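You operate a simulated robot arm through the tools that you are given. There is no shell and no other tool.

The job below is to be done with a simulated robot arm. You get a single attempt, and the scene is never put back.

JOB
Put things in order on the table top. At the end: the cream rice carton stands where the wooden scouring block stood; the cream milk jug is on the blue frozen meal box; the blue drinking glass stands where the cream milk jug stood; the wooden scouring block stands where the blue drinking glass stood; whatever was shut is shut again. Leave all else as you found it, and nothing knocked over. Set down upright: cream milk jug.

It is judged by the outcome, as a careful person would: the job done as asked, and still so three seconds after it is handed in. It fails if anything else is knocked over, pushed out of place, dropped, spilled or broken.

ROBOT AND FRAMES
A 5-joint arm with a two-finger parallel gripper, fixed in place. Base frame: the origin is at the foot of the arm, x ahead of it, y to its left, z up; the work surface is at about z = 0. Units: m, rad, N and s.
With the tool pointing down near the work surface it reaches from about 0.26 to 0.6 m from the base axis. Its first joint turns from -1.152 to 1.152 rad. The tool tilts only in the upright plane through the base axis and itself; it spins freely about its own axis. Payload 1.57 kg.
Tool frame: the origin (TCP) lies between the finger pads and is the grasp point; the fingertips stand 0.03 m ahead of it; z points along the fingers, y is the line along which they close. The gripper opens to 0.08 m. The fingers are 0.017 m wide and 0.012 m thick; the gripper's body (0.04 by 0.082 m) begins 0.08 m behind the TCP.
Orientation is that of the tool frame in the base frame, as [roll, pitch, yaw] about the fixed x, y, z axes, in that order (R = Rz(yaw) Ry(pitch) Rx(roll)). With the fingers straight down and closing along the base's y, the tool's x points along the base's -x, its y along +y and its z along -z.

CONTROLS
- The arm moves only by the tool arm_command. Its argument "deltas" is a list of rows, each a list of 3 entries, a list of its own where there are three numbers: the shift along the tool's x, y, z in m, then the turn, a rotation vector about the tool's x, y, z in rad, then the opening, from 0 (shut) to 1 (fully open). In form: [[[tx, ty, tz], [rx, ry, rz], fingers], ...]. A call has 1 to 20 rows; each row is the pose to reach, as a shift and turn from the pose commanded when the call began, along the tool's axes at that moment. Each row takes 0.2 s and may step no farther than 0.05 m and 0.15 rad from the row before; otherwise, or with a gripper value out of range, the whole call is refused. Where a pose cannot be reached the arm comes as near as it can. A force on the tool above 40 N (or 10 N above the force at the start of the call, whichever is more), or a blocked arm, ends the call early, and 0.2 s more pass. The fingers move at their own pace (about 0.153 m/s each) and stop on an object; they squeeze with about 35 N. The grip force told is the motor's: it shows also when the fingers shut on nothing. Time passes only in rows, and 0.2 s behind the last, so rows that repeat a pose let the fingers close. It gives the time, the measured TCP pose, the force on the tool (base axes), the opening and the grip force at its end, in the units of the frame above (readings bear some noise), with the torque about the TCP (base axes, N m) and any sound that the robot's microphone picked up.
- Cameras (640 x 400 px; columns grow to the right, rows downward): "scene" is fixed at [0.0315, 0.3959, 0.5134]; the picture's right is [-0.78, -0.63, 0.00], its down [-0.43, 0.53, -0.73] and it looks along [0.46, -0.57, -0.68] (base axes); focal length 214 px, centre (320, 200). "wrist" rides on the gripper at [0.072, -0.007, -0.122] in the tool frame; the picture's right is [0.09, 1.00, 0.00], its down [-0.84, 0.08, -0.54] and it looks along [-0.54, 0.05, 0.84] (tool axes); focal length 238 px, centre (320, 200). There is no depth. A picture from a camera that has moved, and an enlarged one, comes with that camera's place and axes in the base frame and with its lens.
- camera(camera): a new picture of that camera. The clock stands still meanwhile.
- inspect(camera, box): a new picture of the part [left, top, right, bottom] of that camera's present view, enlarged. The clock stands still meanwhile.
- finish_job(): hands the job in; it is judged then, once.

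Places have to be worked out from the pictures, the camera data and where the tool is seen. Open the gripper and draw the arm clear of the work before you hand the job in, unless the task says otherwise.

The tools are called as a command line: name --argument value ..., lists and objects as JSON in quotes. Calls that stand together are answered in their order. arm_command: Moves the arm, as the interface text tells. Its arguments: {"type":"object","properties":{"deltas":{"type":"array"}},"required":["deltas"]} The other tools are called the same way: camera (camera) takes a picture; inspect (camera, box) takes an enlarged picture of a part of a camera's view; finish_job () hands the job in.

At the start:

```text
time_s: 0.0
eef_pos: [0.3587, 0.0959, 0.3653]
ee_rot: [3.141, 0.0, 3.141]
ft_force: [0.1, -0.1, -0.8]
wrist_torque: [0.02, -0.01, 0.02]
finger_gap: 0.0801
gripper_force: 0.0
```

scene: 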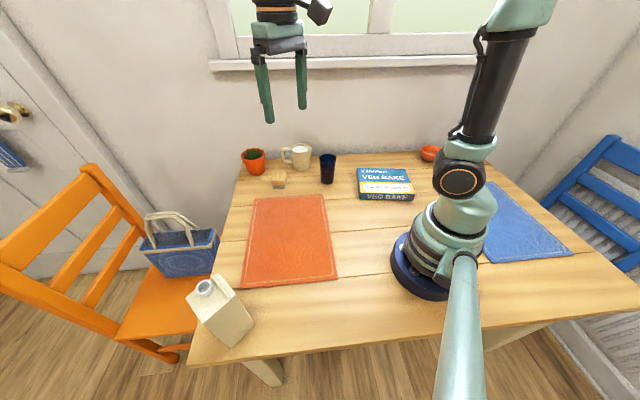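
wrist: 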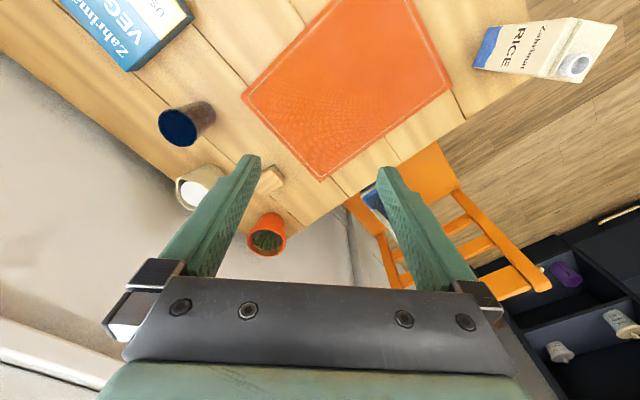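

I start by looking closely at the scene: the rice carton, scouring block, milk jug, glass and box are visible. I take enlarged pictures to work out positions.

inspect --camera "scene" --box '[220, 130, 360, 218]'

inspect --camera "scene" --box '[170, 260, 290, 360]'

inspect --camera "scene" --box '[320, 130, 460, 218]'

inspect --camera "wrist" --box '[140, 60, 300, 260]'

```text
4.55 times, centred on (290, 174) of scene
camera zoom: at [0.0315, 0.3959, 0.5134], right [-0.78, -0.63, 0.0], down [-0.43, 0.53, -0.73], along [0.46, -0.57, -0.68], focal length 975 px, centre (456, 318)
```

zoom: 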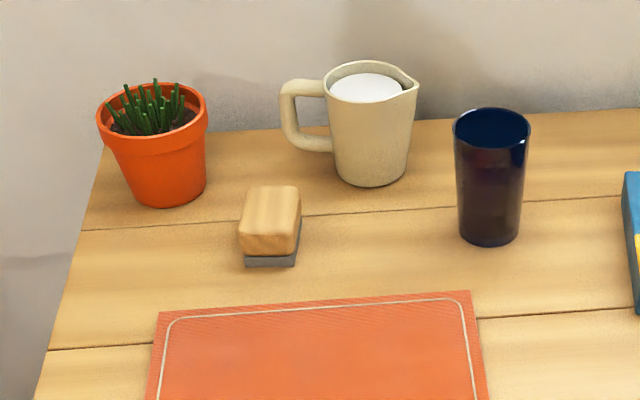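

```text
4.00 times, centred on (230, 310) of scene
camera zoom: at [0.0315, 0.3959, 0.5134], right [-0.78, -0.63, 0.0], down [-0.43, 0.53, -0.73], along [0.46, -0.57, -0.68], focal length 858 px, centre (680, -240)
```

zoom: 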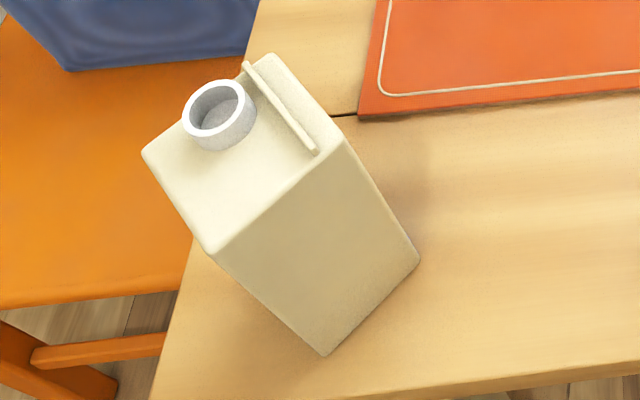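

```text
4.55 times, centred on (390, 174) of scene
camera zoom: at [0.0315, 0.3959, 0.5134], right [-0.78, -0.63, 0.0], down [-0.43, 0.53, -0.73], along [0.46, -0.57, -0.68], focal length 975 px, centre (2, 318)
```

zoom: 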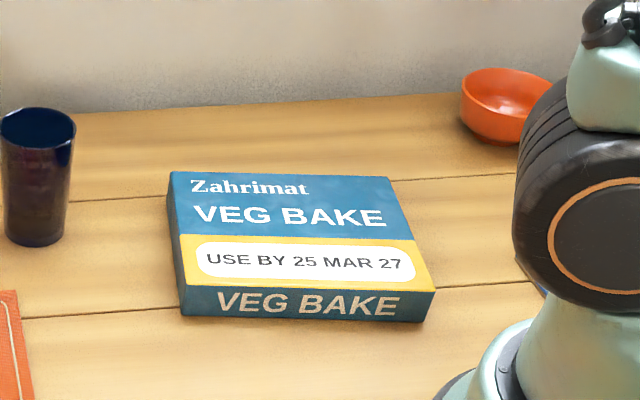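

```text
2.00 times, centred on (220, 160) of wrist
camera zoom: at [0.2872, 0.0895, 0.4887], right [-0.09, 1.0, 0.0], down [0.84, 0.08, 0.54], along [0.54, 0.05, -0.84], focal length 477 px, centre (520, 280)
```

zoom: 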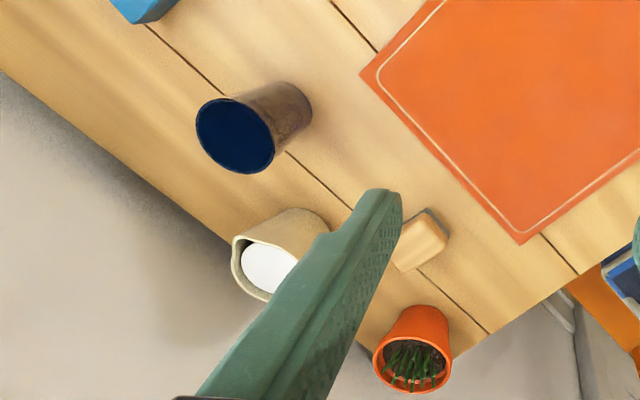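

The scene gives approximate positions: jug ≈(0.566,-0.146), glass ≈(0.43,-0.14), block ≈(0.55,-0.01), carton ≈(0.268,0.392), box centre ≈(0.24,-0.236). I enlarge further for edges before moving.

inspect --camera "scene" --box '[276, 136, 340, 176]'

inspect --camera "scene" --box '[260, 160, 308, 190]'

inspect --camera "scene" --box '[304, 148, 352, 188]'

inspect --camera "wrist" --box '[460, 10, 640, 100]'

```text
10.00 times, centred on (308, 156) of scene
camera zoom: at [0.0315, 0.3959, 0.5134], right [-0.78, -0.63, 0.0], down [-0.43, 0.53, -0.73], along [0.46, -0.57, -0.68], focal length 2145 px, centre (440, 640)
```

zoom: 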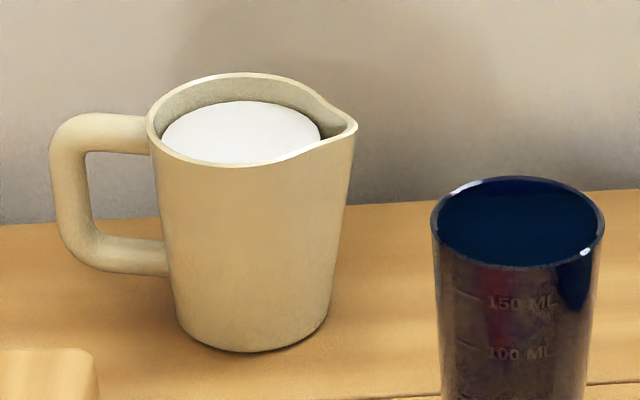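

```text
13.33 times, centred on (284, 175) of scene
camera zoom: at [0.0315, 0.3959, 0.5134], right [-0.78, -0.63, 0.0], down [-0.43, 0.53, -0.73], along [0.46, -0.57, -0.68], focal length 2860 px, centre (800, 533)
```

zoom: 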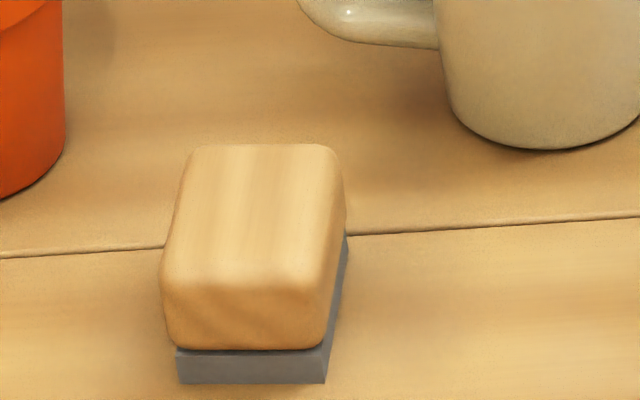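

```text
10.00 times, centred on (328, 168) of scene
camera zoom: at [0.0315, 0.3959, 0.5134], right [-0.78, -0.63, 0.0], down [-0.43, 0.53, -0.73], along [0.46, -0.57, -0.68], focal length 2145 px, centre (240, 520)
```

zoom: 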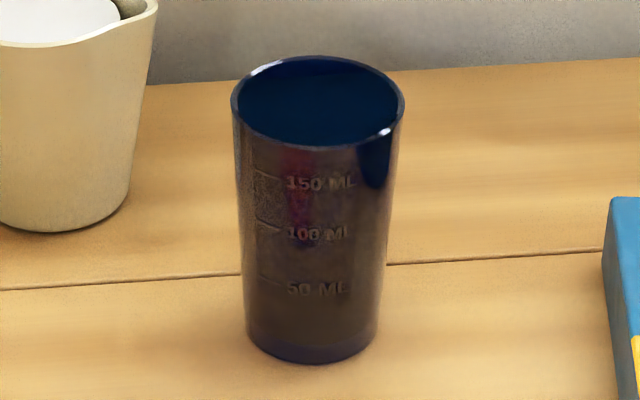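

```text
3.56 times, centred on (550, 55) of wrist
camera zoom: at [0.2872, 0.0895, 0.4887], right [-0.09, 1.0, 0.0], down [0.84, 0.08, 0.54], along [0.54, 0.05, -0.84], focal length 848 px, centre (-498, 716)
```

zoom: 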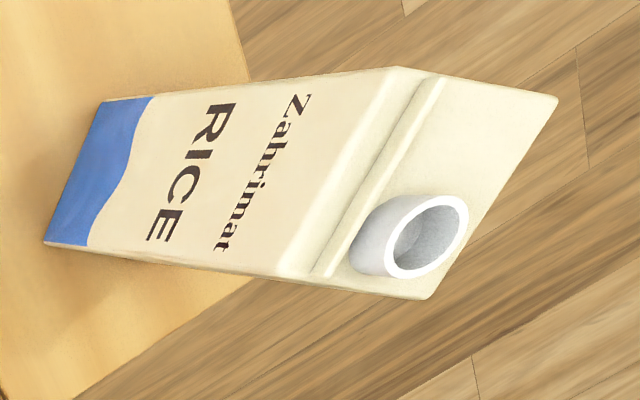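

Fine measures: jug rim ≈0.072 m wide (centre ≈(0.569,-0.143), height ≈0.09), glass ≈(0.428,-0.139) height ≈0.10, block ≈(0.555,-0.009). I move the arm above the group, high enough, to check with the wrist camera.

arm_command --deltas '[[[-0.0176, -0.0245, 0.013], [0, 0, 0], 1], [[-0.0352, -0.049, 0.026], [0, 0, 0], 1], [[-0.0529, -0.0735, 0.039], [0, 0, 0], 1], [[-0.0705, -0.098, 0.052], [0, 0, 0], 1], [[-0.0881, -0.1225, 0.065], [0, 0, 0], 1], [[-0.1057, -0.147, 0.078], [0, 0, 0], 1], [[-0.1234, -0.1715, 0.091], [0, 0, 0], 1], [[-0.141, -0.196, 0.105], [0, 0, 0], 1], [[-0.141, -0.196, 0.105], [0, 0, 0], 1]]'

camera --camera "wrist"

camera --camera "scene"

```text
time_s: 2.0
eef_pos: [0.5017, -0.0988, 0.2609]
ee_rot: [-3.14, 0.0, -3.141]
ft_force: [0.2, 0.2, -0.9]
wrist_torque: [-0.02, 0.02, -0.01]
finger_gap: 0.0802
gripper_force: 0.0
```

```text
taken
camera wrist: at [0.4294, -0.1046, 0.3835], right [-0.09, 1.0, 0.0], down [0.84, 0.08, 0.54], along [0.54, 0.05, -0.84], focal length 238 px, centre (320, 200)
```

wrist: 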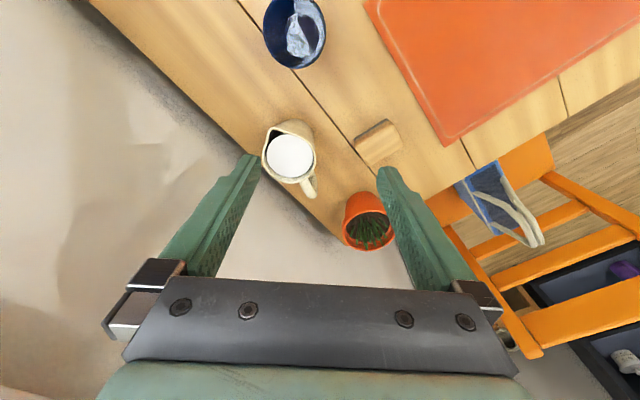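

```text
taken
```

scene: 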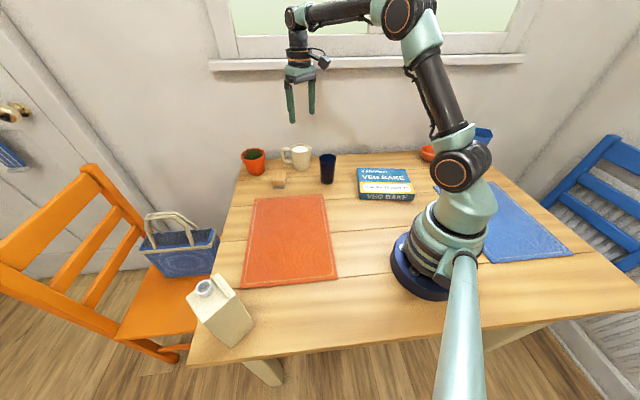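

The arm reached the viewing pose. I enlarge the jug, glass, block and the newly revealed blue thing near the bowl.

inspect --camera "wrist" --box '[240, 100, 340, 210]'

inspect --camera "wrist" --box '[240, 0, 360, 75]'

inspect --camera "wrist" --box '[330, 100, 430, 190]'

inspect --camera "scene" --box '[400, 110, 520, 185]'

inspect --camera "scene" --box '[230, 0, 430, 130]'

```text
3.64 times, centred on (290, 155) of wrist
camera zoom: at [0.4294, -0.1046, 0.3835], right [-0.09, 1.0, 0.0], down [0.84, 0.08, 0.54], along [0.54, 0.05, -0.84], focal length 867 px, centre (429, 364)
```

zoom: 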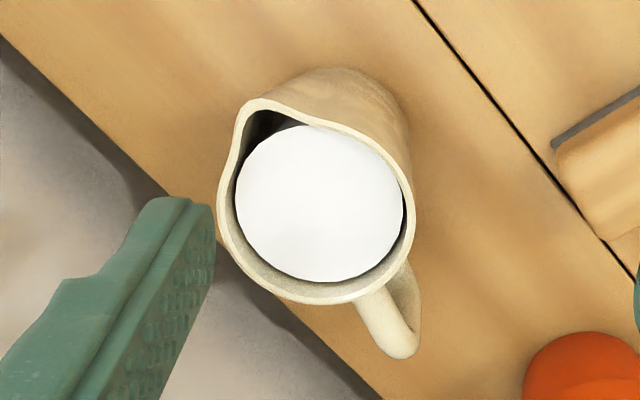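

```text
5.33 times, centred on (300, 38) of wrist
camera zoom: at [0.4294, -0.1046, 0.3835], right [-0.09, 1.0, 0.0], down [0.84, 0.08, 0.54], along [0.54, 0.05, -0.84], focal length 1271 px, centre (427, 1067)
```

zoom: 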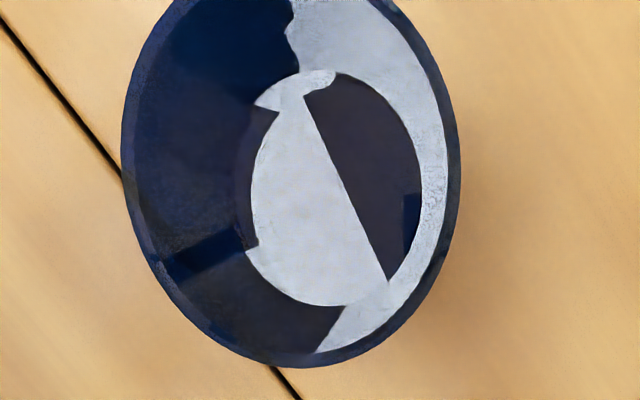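

```text
4.44 times, centred on (380, 145) of wrist
camera zoom: at [0.4294, -0.1046, 0.3835], right [-0.09, 1.0, 0.0], down [0.84, 0.08, 0.54], along [0.54, 0.05, -0.84], focal length 1059 px, centre (53, 444)
```

zoom: 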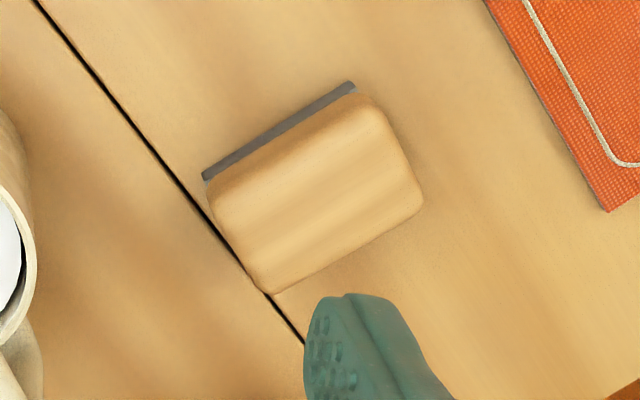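

```text
5.33 times, centred on (460, 148) of scene
camera zoom: at [0.0315, 0.3959, 0.5134], right [-0.78, -0.63, 0.0], down [-0.43, 0.53, -0.73], along [0.46, -0.57, -0.68], focal length 1144 px, centre (-427, 480)
```

zoom: 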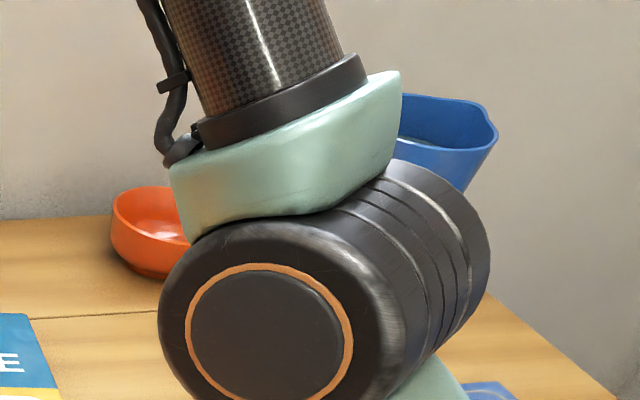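

```text
3.08 times, centred on (330, 65) of scene
camera zoom: at [0.0315, 0.3959, 0.5134], right [-0.78, -0.63, 0.0], down [-0.43, 0.53, -0.73], along [0.46, -0.57, -0.68], focal length 660 px, centre (289, 615)
```

zoom: 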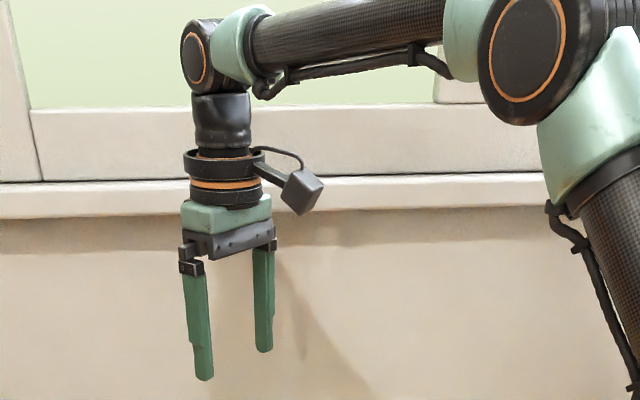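

From the wrist view I put the jug near (0.557,-0.134), with the handle pointing at about 30° from x. I hover above it with the closing line turned away from handle and spout, and view again.

arm_command --deltas '[[[-0.014, -0.009, 0.015], [0, 0, -0.075], 1], [[-0.028, -0.018, 0.03], [0, 0, -0.15], 1], [[-0.042, -0.027, 0.045], [0, 0, -0.225], 1], [[-0.0565, -0.036, 0.06], [0, 0, -0.3], 1], [[-0.0565, -0.036, 0.06], [0, 0, -0.3], 1]]'

camera --camera "wrist"

inspect --camera "wrist" --box '[230, 80, 410, 200]'

camera --camera "scene"

```text
time_s: 3.2
eef_pos: [0.5571, -0.1342, 0.202]
ee_rot: [3.141, -0.001, -2.842]
ft_force: [-0.6, 0.1, -0.9]
wrist_torque: [-0.01, 0.01, 0.0]
finger_gap: 0.0801
gripper_force: 0.1
```

```text
taken
camera wrist: at [0.4917, -0.161, 0.3238], right [-0.38, 0.92, 0.0], down [0.78, 0.32, 0.54], along [0.5, 0.21, -0.84], focal length 238 px, centre (320, 200)
```

wrist: 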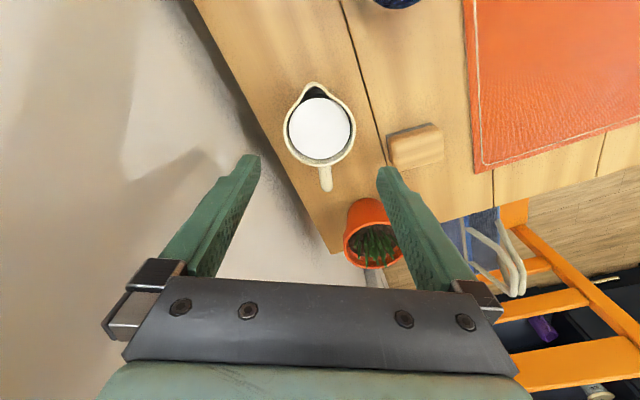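

```text
3.33 times, centred on (320, 140) of wrist
camera zoom: at [0.4917, -0.161, 0.3238], right [-0.38, 0.92, 0.0], down [0.78, 0.32, 0.54], along [0.5, 0.21, -0.84], focal length 794 px, centre (320, 400)
```

zoom: 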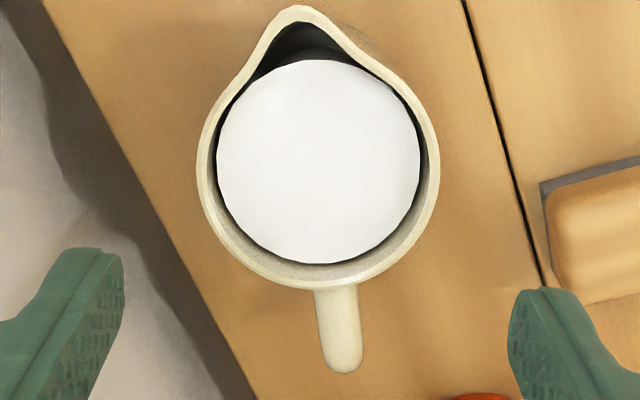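

```text
taken
```

scene: 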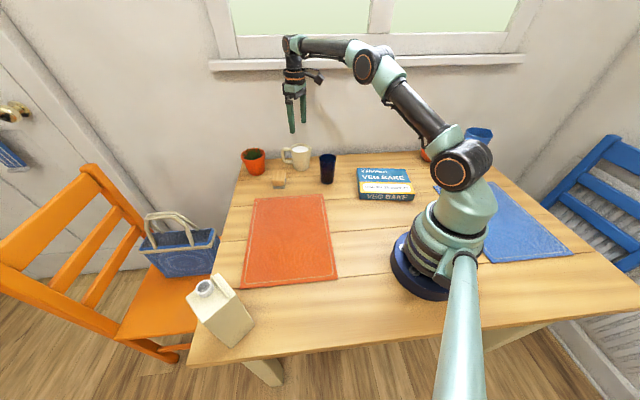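

The closing line is nicely across the handle–spout axis and the jug (rim ≈0.072 m) is centred within about 1 mm sideways, ~3 mm off along tool x. I lower to just above the rim and check again.

arm_command --deltas '[[[0.001, 0, 0.02], [0, 0, 0], 1], [[0.002, -0.0003, 0.04], [0, 0, 0], 1], [[0.003, -0.0005, 0.056], [0, 0, 0], 1], [[0.003, -0.0005, 0.068], [0, 0, 0], 1], [[0.003, -0.0005, 0.068], [0, 0, 0], 1]]'

camera --camera "wrist"

inspect --camera "scene" --box '[250, 60, 350, 190]'

```text
time_s: 4.4
eef_pos: [0.5539, -0.1379, 0.1331]
ee_rot: [3.14, 0.001, -2.841]
ft_force: [-0.3, 0.3, -0.7]
wrist_torque: [-0.03, 0.0, 0.02]
finger_gap: 0.0801
gripper_force: 0.1
```

```text
taken
camera wrist: at [0.4879, -0.1643, 0.2563], right [-0.38, 0.92, 0.0], down [0.78, 0.32, 0.54], along [0.5, 0.21, -0.84], focal length 238 px, centre (320, 200)
```

wrist: 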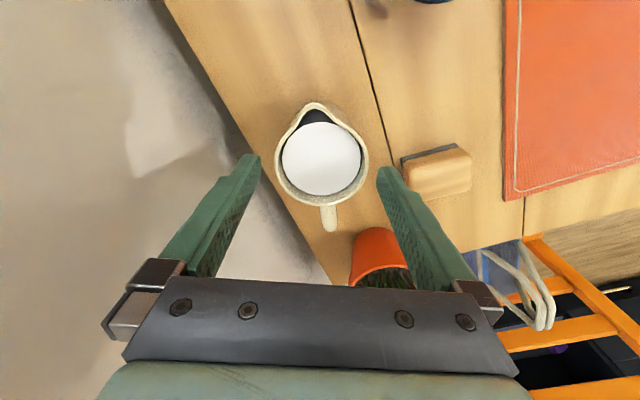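

```text
3.08 times, centred on (300, 125) of scene
camera zoom: at [0.0315, 0.3959, 0.5134], right [-0.78, -0.63, 0.0], down [-0.43, 0.53, -0.73], along [0.46, -0.57, -0.68], focal length 660 px, centre (382, 431)
```

zoom: 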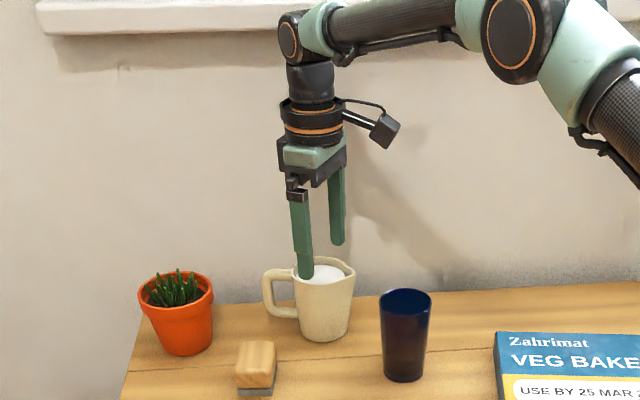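

I enlarge the wrist view to check the jug rim between the finger tips before descending.

inspect --camera "wrist" --box '[230, 90, 410, 240]'

```text
2.67 times, centred on (320, 165) of wrist
camera zoom: at [0.4879, -0.1643, 0.2563], right [-0.38, 0.92, 0.0], down [0.78, 0.32, 0.54], along [0.5, 0.21, -0.84], focal length 636 px, centre (320, 293)
```

zoom: 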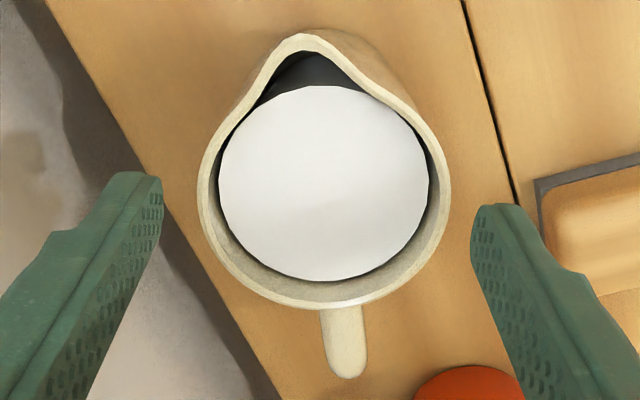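

Jug centre is about 1.5 mm toward +tool y and −tool x of the finger mid-line. I correct and descend slowly around the jug to TCP z≈0.057, still open.

arm_command --deltas '[[[-0.0015, 0.0015, 0.003], [0, 0, 0], 1], [[-0.0015, 0.0015, 0.015], [0, 0, 0], 1], [[-0.0015, 0.0015, 0.03], [0, 0, 0], 1], [[-0.0015, 0.0015, 0.045], [0, 0, 0], 1], [[-0.0015, 0.0015, 0.06], [0, 0, 0], 1], [[-0.0015, 0.0015, 0.075], [0, 0, 0], 1], [[-0.0015, 0.0015, 0.075], [0, 0, 0], 1]]'

camera --camera "wrist"

inspect --camera "scene" --box '[260, 90, 340, 180]'

```text
time_s: 6.0
eef_pos: [0.5535, -0.1351, 0.0581]
ee_rot: [-3.141, 0.0, -2.843]
ft_force: [-0.9, 0.0, 0.3]
wrist_torque: [0.01, 0.01, 0.0]
finger_gap: 0.08
gripper_force: 0.1
```

```text
taken
camera wrist: at [0.4869, -0.1613, 0.1807], right [-0.38, 0.92, 0.0], down [0.78, 0.32, 0.54], along [0.5, 0.21, -0.84], focal length 238 px, centre (320, 200)
```

wrist: 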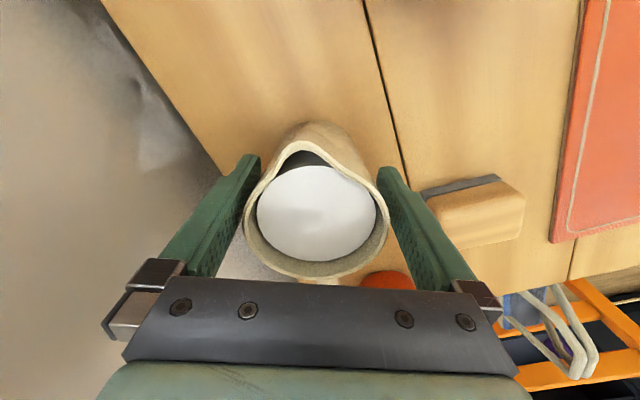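

```text
4.44 times, centred on (300, 135) of scene
camera zoom: at [0.0315, 0.3959, 0.5134], right [-0.78, -0.63, 0.0], down [-0.43, 0.53, -0.73], along [0.46, -0.57, -0.68], focal length 953 px, centre (409, 489)
```

zoom: 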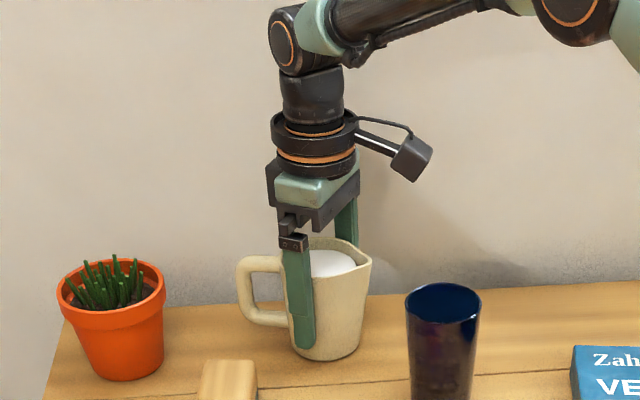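

The fingers straddle the jug clear of handle and spout. I close the grip in place.

arm_command --deltas '[[[0, 0, 0], [0, 0, 0], 0.93], [[0, 0, 0], [0, 0, 0], 0.88], [[0, 0, 0], [0, 0, 0], 0.5], [[0, 0, 0], [0, 0, 0], 0.0], [[0, 0, 0], [0, 0, 0], 0.0]]'

camera --camera "wrist"

```text
time_s: 7.2
eef_pos: [0.5534, -0.1339, 0.0583]
ee_rot: [-3.142, 0.0, -2.842]
ft_force: [0.8, 0.6, 1.0]
wrist_torque: [0.05, 0.01, 0.0]
finger_gap: 0.0684
gripper_force: 35.3
```

```text
taken
camera wrist: at [0.4869, -0.1612, 0.1809], right [-0.38, 0.92, 0.0], down [0.78, 0.32, 0.54], along [0.5, 0.21, -0.84], focal length 238 px, centre (320, 200)
```

wrist: 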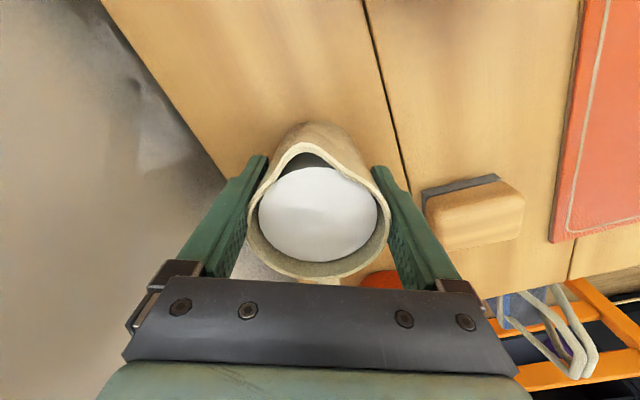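

Gripped at gap 0.068 m with the jug centred at ≈(0.5535,-0.1345) — that is the jug's original spot. I lift straight up slowly.

arm_command --deltas '[[[0, 0, -0.003], [0, 0, 0], 0], [[0, 0, -0.008], [0, 0, 0], 0], [[0, 0, -0.016], [0, 0, 0], 0], [[0, 0, -0.026], [0, 0, 0], 0], [[0, 0, -0.038], [0, 0, 0], 0], [[0, 0, -0.05], [0, 0, 0], 0], [[0, 0, -0.064], [0, 0, 0], 0], [[0, 0, -0.078], [0, 0, 0], 0], [[0, 0, -0.092], [0, 0, 0], 0], [[0, 0, -0.106], [0, 0, 0], 0], [[0, 0, -0.12], [0, 0, 0], 0], [[0, 0, -0.13], [0, 0, 0], 0], [[0, 0, -0.137], [0, 0, 0], 0], [[0, 0, -0.14], [0, 0, 0], 0], [[0, 0, -0.14], [0, 0, 0], 0]]'

camera --camera "scene"

camera --camera "wrist"

```text
time_s: 10.4
eef_pos: [0.5536, -0.1358, 0.1987]
ee_rot: [3.14, 0.0, -2.842]
ft_force: [0.0, 0.1, -2.7]
wrist_torque: [0.0, 0.07, -0.01]
finger_gap: 0.0684
gripper_force: 34.5
```

```text
taken
```

scene: 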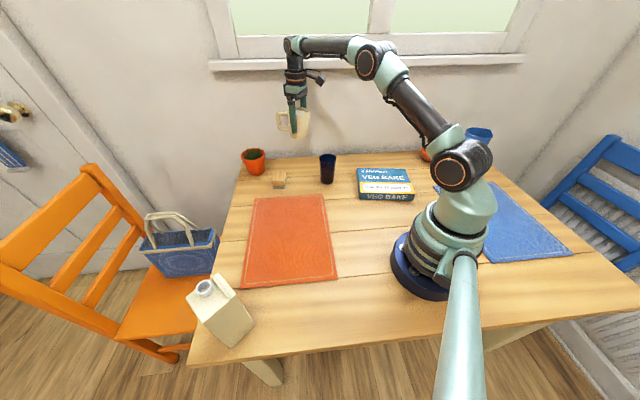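

```text
taken
camera wrist: at [0.4873, -0.1619, 0.3215], right [-0.38, 0.92, 0.0], down [0.78, 0.32, 0.54], along [0.5, 0.21, -0.84], focal length 238 px, centre (320, 200)
```

wrist: 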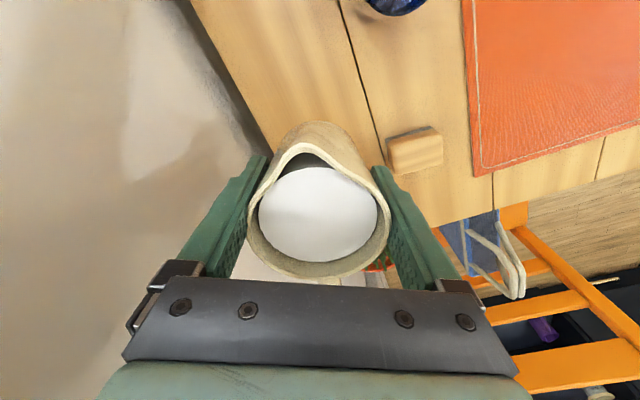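

The jug hangs upright with no change. I carry it at constant height (bottom ≈0.14, above the glass) over to the meal box, with gentle acceleration.

arm_command --deltas '[[[0.004, 0, 0], [0, 0, 0], 0], [[0.012, 0, 0], [0, 0, 0], 0], [[0.024, 0, 0], [0, 0, 0], 0], [[0.04, 0, 0], [0, 0, 0], 0], [[0.0605, 0, 0], [0, 0, 0], 0], [[0.081, 0, 0], [0, 0, 0], 0], [[0.1015, 0, 0], [0, 0, 0], 0], [[0.122, 0, 0], [0, 0, 0], 0], [[0.1425, 0, 0], [0, 0, 0], 0], [[0.163, 0, 0], [0, 0, 0], 0], [[0.1835, 0, 0], [0, 0, 0], 0], [[0.204, 0, 0], [0, 0, 0], 0], [[0.2245, 0, 0], [0, 0, 0], 0], [[0.245, 0, 0], [0, 0, 0], 0], [[0.265, 0, 0], [0, 0, 0], 0], [[0.285, 0, 0], [0, 0, 0], 0], [[0.301, 0, 0], [0, 0, 0], 0], [[0.313, 0, 0], [0, 0, 0], 0], [[0.321, 0, 0], [0, 0, 0], 0], [[0.325, 0, 0], [0, 0, 0], 0]]'

camera --camera "scene"

camera --camera "wrist"

```text
time_s: 14.6
eef_pos: [0.2444, -0.2314, 0.1991]
ee_rot: [-3.141, 0.002, -2.843]
ft_force: [1.1, -0.1, -4.1]
wrist_torque: [0.01, 0.05, 0.05]
finger_gap: 0.0685
gripper_force: 34.7
```

```text
taken
```

scene: 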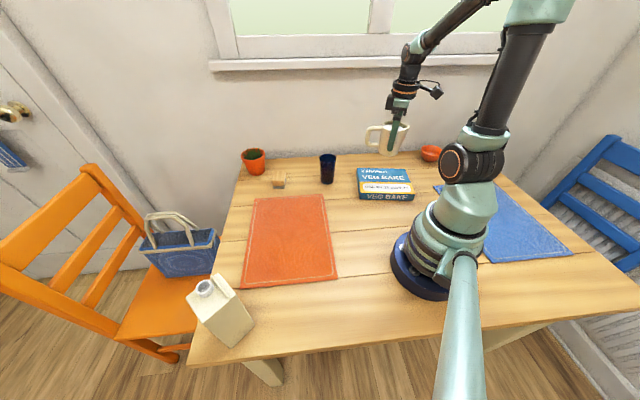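

```text
taken
camera wrist: at [0.1781, -0.2591, 0.3218], right [-0.38, 0.92, 0.0], down [0.78, 0.32, 0.54], along [0.5, 0.21, -0.84], focal length 238 px, centre (320, 200)
```

wrist: 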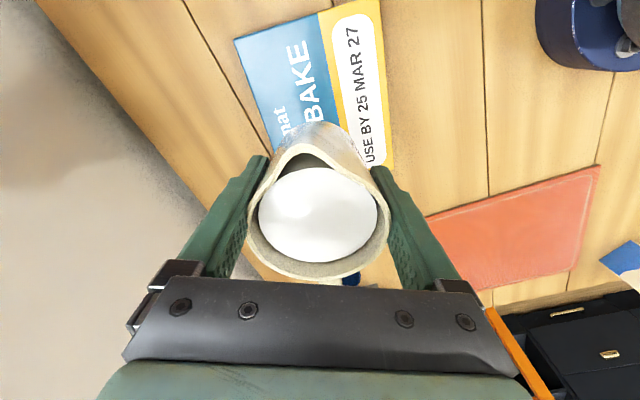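

The jug is now over the box region. I enlarge both views to locate the box top precisely.

inspect --camera "wrist" --box '[210, 0, 420, 180]'

inspect --camera "scene" --box '[340, 100, 440, 210]'

inspect --camera "wrist" --box '[240, 230, 420, 300]'

```text
2.22 times, centred on (315, 90) of wrist
camera zoom: at [0.1781, -0.2591, 0.3218], right [-0.38, 0.92, 0.0], down [0.78, 0.32, 0.54], along [0.5, 0.21, -0.84], focal length 530 px, centre (331, 444)
```

zoom: 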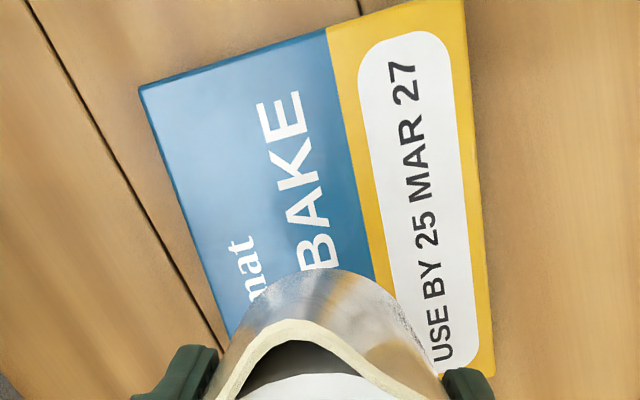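

```text
3.64 times, centred on (390, 155) of scene
camera zoom: at [0.0315, 0.3959, 0.5134], right [-0.78, -0.63, 0.0], down [-0.43, 0.53, -0.73], along [0.46, -0.57, -0.68], focal length 780 px, centre (66, 364)
```

zoom: 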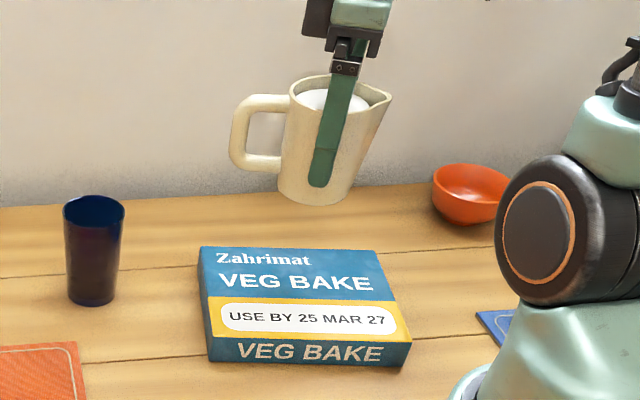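

```text
3.56 times, centred on (330, 265) of wrist
camera zoom: at [0.1781, -0.2591, 0.3218], right [-0.38, 0.92, 0.0], down [0.78, 0.32, 0.54], along [0.5, 0.21, -0.84], focal length 848 px, centre (284, -31)
```

zoom: 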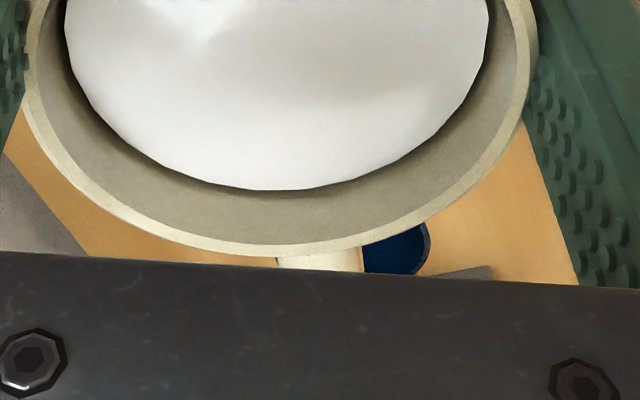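

Box top centre ≈(0.237,-0.229); the jug axis is within 1 cm of it, so this spot is good. I descend to just above the box top (jug bottom ≈0.045).

arm_command --deltas '[[[0.003, 0, 0.003], [0, 0, 0], 0], [[0.004, 0, 0.009], [0, 0, 0], 0], [[0.004, 0, 0.018], [0, 0, 0], 0], [[0.004, 0, 0.03], [0, 0, 0], 0], [[0.004, 0, 0.043], [0, 0, 0], 0], [[0.004, 0, 0.056], [0, 0, 0], 0], [[0.004, 0, 0.069], [0, 0, 0], 0], [[0.004, 0, 0.08], [0, 0, 0], 0], [[0.004, 0, 0.088], [0, 0, 0], 0], [[0.004, 0, 0.094], [0, 0, 0], 0], [[0.004, 0, 0.096], [0, 0, 0], 0], [[0.004, 0, 0.096], [0, 0, 0], 0]]'

inspect --camera "scene" --box '[340, 130, 440, 210]'

```text
time_s: 17.2
eef_pos: [0.2396, -0.2321, 0.1028]
ee_rot: [3.14, -0.001, -2.843]
ft_force: [0.0, -1.0, -3.4]
wrist_torque: [0.01, 0.03, 0.01]
finger_gap: 0.0684
gripper_force: 34.9
```

```text
5.00 times, centred on (390, 170) of scene
camera zoom: at [0.0315, 0.3959, 0.5134], right [-0.78, -0.63, 0.0], down [-0.43, 0.53, -0.73], along [0.46, -0.57, -0.68], focal length 1072 px, centre (-30, 350)
```

zoom: 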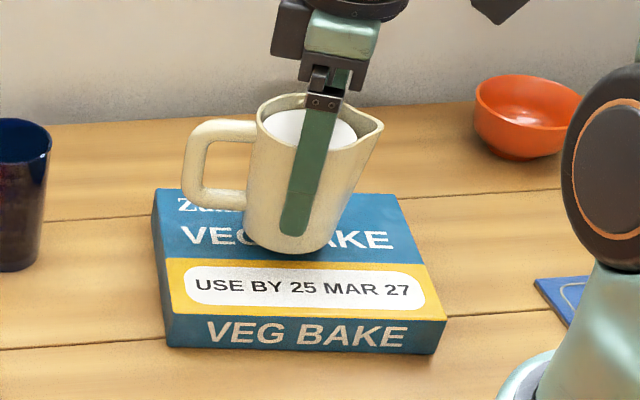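

Close above the box top. I step down in small 2 mm steps, watching the vertical force.

arm_command --deltas '[[[0, 0, 0.002], [0, 0, 0], 0], [[0, 0, 0.004], [0, 0, 0], 0], [[0, 0, 0.004], [0, 0, 0], 0]]'

arm_command --deltas '[[[0, 0, 0.0015], [0, 0, 0], 0], [[0, 0, 0.003], [0, 0, 0], 0], [[0, 0, 0.003], [0, 0, 0], 0]]'

```text
time_s: 18.0
eef_pos: [0.2413, -0.2345, 0.0982]
ee_rot: [3.141, 0.0, -2.841]
ft_force: [0.2, 0.1, -2.6]
wrist_torque: [0.02, 0.03, -0.01]
finger_gap: 0.0684
gripper_force: 34.8
```

```text
time_s: 18.8
eef_pos: [0.2388, -0.2335, 0.0945]
ee_rot: [3.141, 0.001, -2.84]
ft_force: [-0.5, 0.1, -2.1]
wrist_torque: [-0.01, 0.05, -0.02]
finger_gap: 0.0681
gripper_force: 35.0
```

Force still about −2 to −3 N (hanging weight). I go on down in small steps.

arm_command --deltas '[[[0, 0, 0.001], [0, 0, 0], 0], [[0, 0, 0.002], [0, 0, 0], 0], [[0, 0, 0.002], [0, 0, 0], 0]]'

inspect --camera "scene" --box '[360, 150, 420, 205]'

```text
time_s: 19.6
eef_pos: [0.2402, -0.2331, 0.0928]
ee_rot: [-3.141, 0.001, -2.842]
ft_force: [0.3, 0.7, -2.5]
wrist_torque: [0.0, 0.06, 0.02]
finger_gap: 0.0682
gripper_force: 35.0
```

```text
7.27 times, centred on (390, 178) of scene
camera zoom: at [0.0315, 0.3959, 0.5134], right [-0.78, -0.63, 0.0], down [-0.43, 0.53, -0.73], along [0.46, -0.57, -0.68], focal length 1560 px, centre (-189, 364)
```

zoom: 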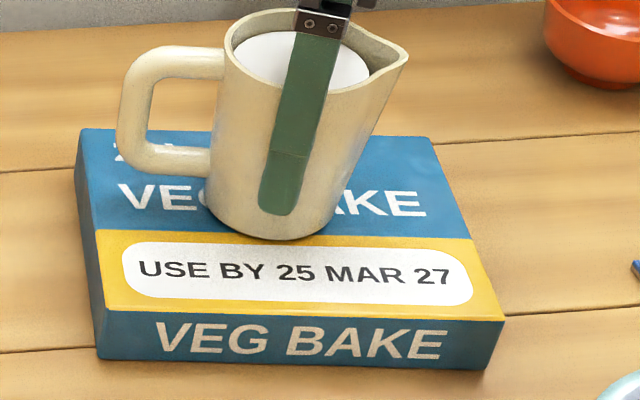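

No contact yet. I go on in 1–1.5 mm steps.

arm_command --deltas '[[[0, 0, 0.0015], [0, 0, 0], 0], [[0, 0, 0.0015], [0, 0, 0], 0]]'

arm_command --deltas '[[[0, 0, 0.0015], [0, 0, 0], 0], [[0, 0, 0.0015], [0, 0, 0], 0]]'

```text
time_s: 20.2
eef_pos: [0.2403, -0.2333, 0.0924]
ee_rot: [-3.14, 0.001, -2.843]
ft_force: [-3.4, -2.1, 14.8]
wrist_torque: [0.25, 0.06, 0.06]
finger_gap: 0.0681
gripper_force: 35.0
```

```text
time_s: 20.8
eef_pos: [0.2417, -0.2351, 0.0918]
ee_rot: [-3.138, 0.002, -2.842]
ft_force: [-1.2, -4.4, 19.8]
wrist_torque: [0.2, -0.13, -0.15]
finger_gap: 0.0675
gripper_force: 35.3
```

Contact: the vertical force rose to about +20 N, the jug rests on the box (top ≈0.034). I unload by raising ~1.5 mm, then open the fingers slowly.

arm_command --deltas '[[[0, 0, -0.0008], [0, 0, 0], 0], [[0, 0, -0.0016], [0, 0, 0], 0], [[0, 0, -0.0016], [0, 0, 0], 0]]'

```text
time_s: 21.6
eef_pos: [0.2409, -0.2311, 0.0907]
ee_rot: [3.138, -0.003, -2.842]
ft_force: [0.2, 1.0, -2.6]
wrist_torque: [-0.03, 0.07, -0.01]
finger_gap: 0.0673
gripper_force: 34.6
```

Nearly unloaded (jug barely hanging). I lower by 0.7 mm and open.

arm_command --deltas '[[[0, 0, 0.0007], [0, 0, 0], 0], [[0, 0, 0.0007], [0, 0, 0], 0]]'

arm_command --deltas '[[[0, 0, 0], [0, 0, 0], 0.86], [[0, 0, 0], [0, 0, 0], 0.9], [[0, 0, 0], [0, 0, 0], 1], [[0, 0, 0], [0, 0, 0], 1], [[0, 0, 0], [0, 0, 0], 1]]'

inspect --camera "scene" --box '[360, 140, 420, 205]'

camera --camera "wrist"

```text
time_s: 22.2
eef_pos: [0.24, -0.2332, 0.0894]
ee_rot: [-3.141, 0.0, -2.839]
ft_force: [0.7, -0.1, -2.9]
wrist_torque: [-0.03, 0.05, -0.02]
finger_gap: 0.0674
gripper_force: 34.9
```

```text
time_s: 23.4
eef_pos: [0.2393, -0.233, 0.0904]
ee_rot: [-3.141, -0.001, -2.842]
ft_force: [-0.2, -0.4, 0.5]
wrist_torque: [0.01, 0.02, 0.0]
finger_gap: 0.0799
gripper_force: 0.0
```

```text
6.15 times, centred on (390, 172) of scene
camera zoom: at [0.0315, 0.3959, 0.5134], right [-0.78, -0.63, 0.0], down [-0.43, 0.53, -0.73], along [0.46, -0.57, -0.68], focal length 1320 px, centre (-111, 369)
```

zoom: 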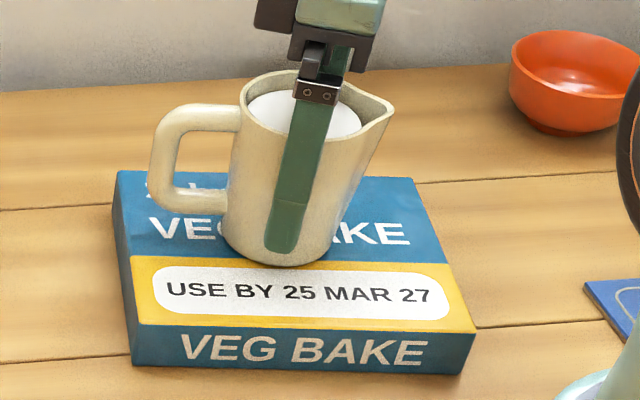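

```text
taken
camera wrist: at [0.1735, -0.2596, 0.2132], right [-0.38, 0.92, 0.0], down [0.78, 0.32, 0.54], along [0.5, 0.21, -0.84], focal length 238 px, centre (320, 200)
```

wrist: 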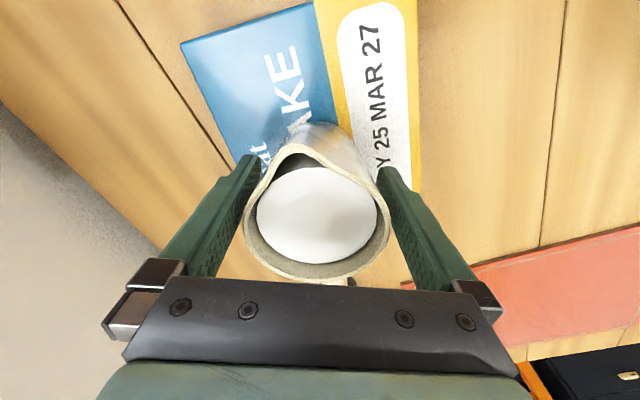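

The jug stands on the box and the fingers are open around it. I raise straight up.

arm_command --deltas '[[[0, 0, -0.008], [0, 0, 0], 1], [[0, 0, -0.02], [0, 0, 0], 1], [[0, 0, -0.035], [0, 0, 0], 1], [[0, 0, -0.055], [0, 0, 0], 1], [[0, 0, -0.08], [0, 0, 0], 1], [[0, 0, -0.11], [0, 0, 0], 1], [[0, 0, -0.14], [0, 0, 0], 1], [[0, 0, -0.14], [0, 0, 0], 1]]'

camera --camera "wrist"

inspect --camera "scene" --box '[340, 130, 440, 210]'

```text
time_s: 25.2
eef_pos: [0.2411, -0.2338, 0.2325]
ee_rot: [-3.141, -0.001, -2.842]
ft_force: [-0.6, -0.4, -0.9]
wrist_torque: [-0.01, 0.01, 0.02]
finger_gap: 0.0799
gripper_force: 0.1
```

```text
taken
camera wrist: at [0.1741, -0.2601, 0.3551], right [-0.38, 0.92, 0.0], down [0.78, 0.32, 0.54], along [0.5, 0.21, -0.84], focal length 238 px, centre (320, 200)
```

wrist: 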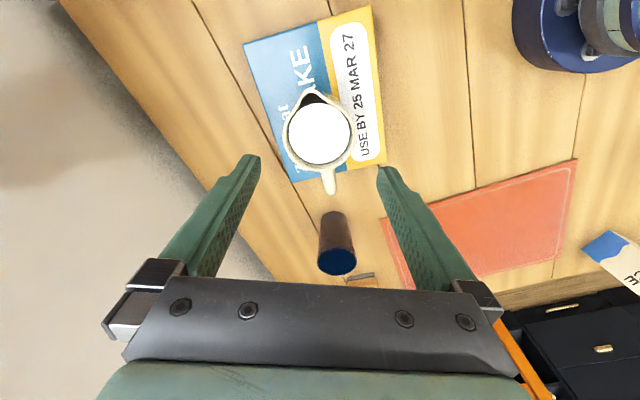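

```text
5.00 times, centred on (390, 170) of scene
camera zoom: at [0.0315, 0.3959, 0.5134], right [-0.78, -0.63, 0.0], down [-0.43, 0.53, -0.73], along [0.46, -0.57, -0.68], focal length 1072 px, centre (-30, 350)
```

zoom: 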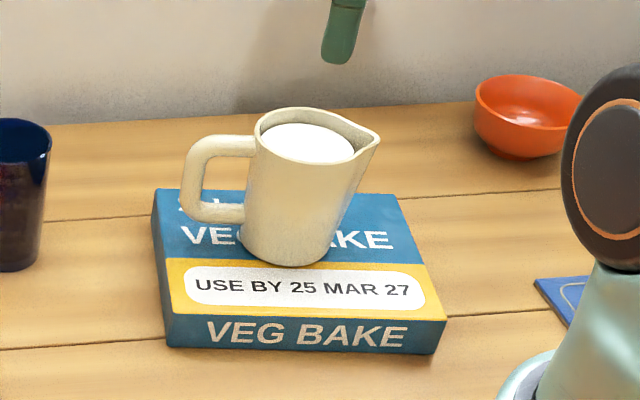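

The jug stands upright on the box, box unmoved. Next the glass, which I put near (0.423,-0.133): I move above it at the same height.

arm_command --deltas '[[[-0.0255, 0.0053, 0], [0, 0, 0], 1], [[-0.051, 0.0106, 0], [0, 0, 0], 1], [[-0.0765, 0.016, 0], [0, 0, 0], 1], [[-0.102, 0.0213, 0], [0, 0, 0], 1], [[-0.1276, 0.0266, 0], [0, 0, 0], 1], [[-0.153, 0.032, 0], [0, 0, 0], 1], [[-0.1786, 0.0373, 0], [0, 0, 0], 1], [[-0.2042, 0.0426, 0], [0, 0, 0], 1], [[-0.2042, 0.0426, 0.01], [0, 0, 0], 1]]'

camera --camera "wrist"

inspect --camera "wrist" --box '[230, 80, 410, 200]'

```text
time_s: 27.2
eef_pos: [0.4253, -0.1317, 0.2209]
ee_rot: [-3.141, 0.001, -2.841]
ft_force: [-0.5, 0.1, -0.5]
wrist_torque: [-0.03, 0.01, 0.0]
finger_gap: 0.0798
gripper_force: 0.2
```

```text
taken
camera wrist: at [0.3578, -0.1587, 0.3438], right [-0.38, 0.92, 0.0], down [0.78, 0.32, 0.54], along [0.5, 0.21, -0.84], focal length 238 px, centre (320, 200)
```

wrist: 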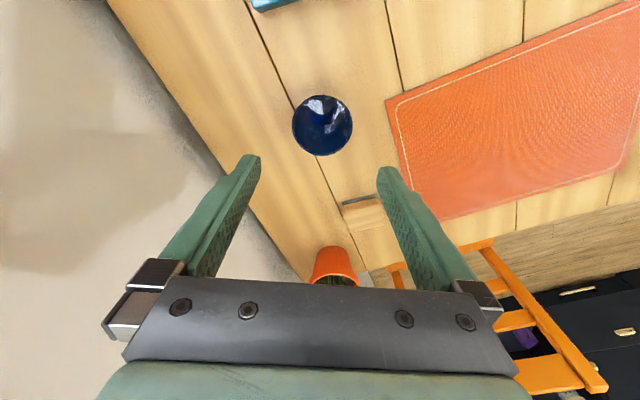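

```text
3.33 times, centred on (320, 140) of wrist
camera zoom: at [0.3578, -0.1587, 0.3438], right [-0.38, 0.92, 0.0], down [0.78, 0.32, 0.54], along [0.5, 0.21, -0.84], focal length 794 px, centre (320, 400)
```

zoom: 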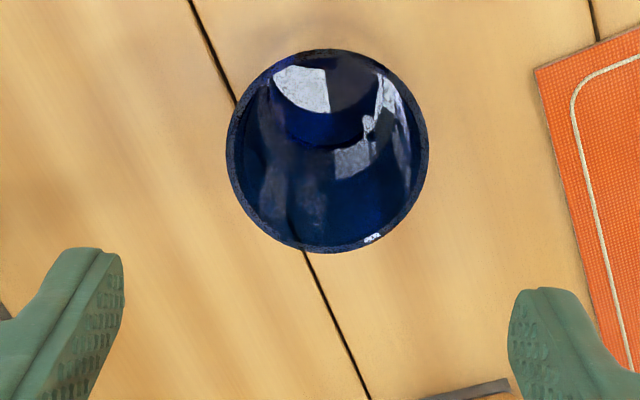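

The glass rim is about 3 mm (+tool y) and 5 mm (+tool x) off the tool axis. I correct and lower to just above the rim.

arm_command --deltas '[[[0.0025, 0.0015, 0.015], [0, 0, 0], 1], [[0.005, 0.003, 0.035], [0, 0, 0], 1], [[0.005, 0.003, 0.055], [0, 0, 0], 1], [[0.005, 0.003, 0.073], [0, 0, 0], 1], [[0.005, 0.003, 0.073], [0, 0, 0], 1]]'

inspect --camera "wrist" --box '[230, 90, 410, 240]'

```text
time_s: 28.4
eef_pos: [0.4175, -0.1322, 0.146]
ee_rot: [3.141, 0.0, -2.841]
ft_force: [-0.4, 0.4, 0.5]
wrist_torque: [0.0, 0.0, 0.01]
finger_gap: 0.08
gripper_force: 0.2
```

```text
2.67 times, centred on (320, 165) of wrist
camera zoom: at [0.3515, -0.1586, 0.2701], right [-0.38, 0.92, 0.0], down [0.78, 0.32, 0.54], along [0.5, 0.21, -0.84], focal length 636 px, centre (320, 293)
```

zoom: 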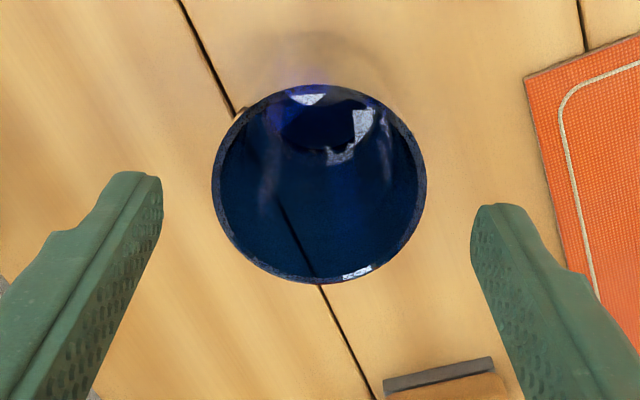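

The glass is centred within about 1 mm. I descend to TCP z≈0.055 and then close.

arm_command --deltas '[[[0.0005, 0.0005, 0.015], [0, 0, 0], 1], [[0.0005, 0.0005, 0.035], [0, 0, 0], 1], [[0.0005, 0.0005, 0.055], [0, 0, 0], 1], [[0.0005, 0.0005, 0.075], [0, 0, 0], 1], [[0.0005, 0.0005, 0.09], [0, 0, 0], 1], [[0.0005, 0.0005, 0.09], [0, 0, 0], 1]]'

arm_command --deltas '[[[0, 0, 0], [0, 0, 0], 0.9], [[0, 0, 0], [0, 0, 0], 0.8], [[0, 0, 0], [0, 0, 0], 0.74], [[0, 0, 0], [0, 0, 0], 0.7], [[0, 0, 0], [0, 0, 0], 0.66], [[0, 0, 0], [0, 0, 0], 0.4], [[0, 0, 0], [0, 0, 0], 0.0], [[0, 0, 0], [0, 0, 0], 0.0]]'

camera --camera "wrist"

inspect --camera "scene" --box '[280, 110, 380, 200]'

```text
time_s: 29.8
eef_pos: [0.4174, -0.1308, 0.0567]
ee_rot: [-3.14, 0.0, -2.841]
ft_force: [0.3, 0.3, -0.4]
wrist_torque: [-0.01, -0.02, 0.0]
finger_gap: 0.0801
gripper_force: 0.0
```

```text
time_s: 31.6
eef_pos: [0.4171, -0.1297, 0.0567]
ee_rot: [3.14, -0.003, -2.843]
ft_force: [-0.2, -1.1, 0.6]
wrist_torque: [0.03, 0.0, 0.01]
finger_gap: 0.0585
gripper_force: 35.3
```

```text
taken
camera wrist: at [0.3508, -0.1577, 0.1803], right [-0.38, 0.92, 0.0], down [0.78, 0.32, 0.54], along [0.5, 0.21, -0.84], focal length 238 px, centre (320, 200)
```

wrist: 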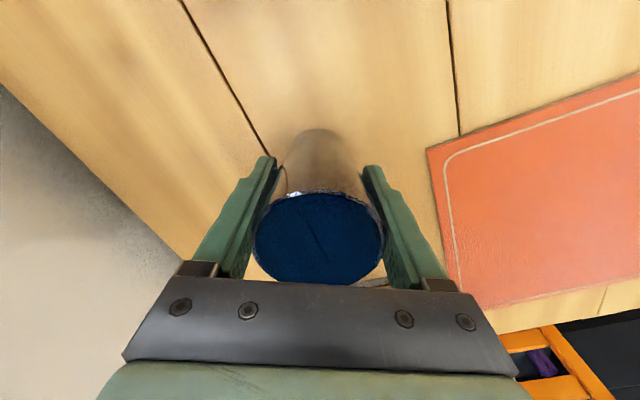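

```text
4.44 times, centred on (330, 155) of scene
camera zoom: at [0.0315, 0.3959, 0.5134], right [-0.78, -0.63, 0.0], down [-0.43, 0.53, -0.73], along [0.46, -0.57, -0.68], focal length 953 px, centre (276, 400)
```

zoom: 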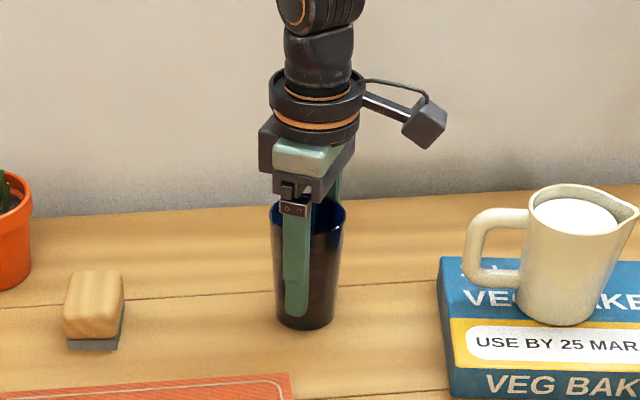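

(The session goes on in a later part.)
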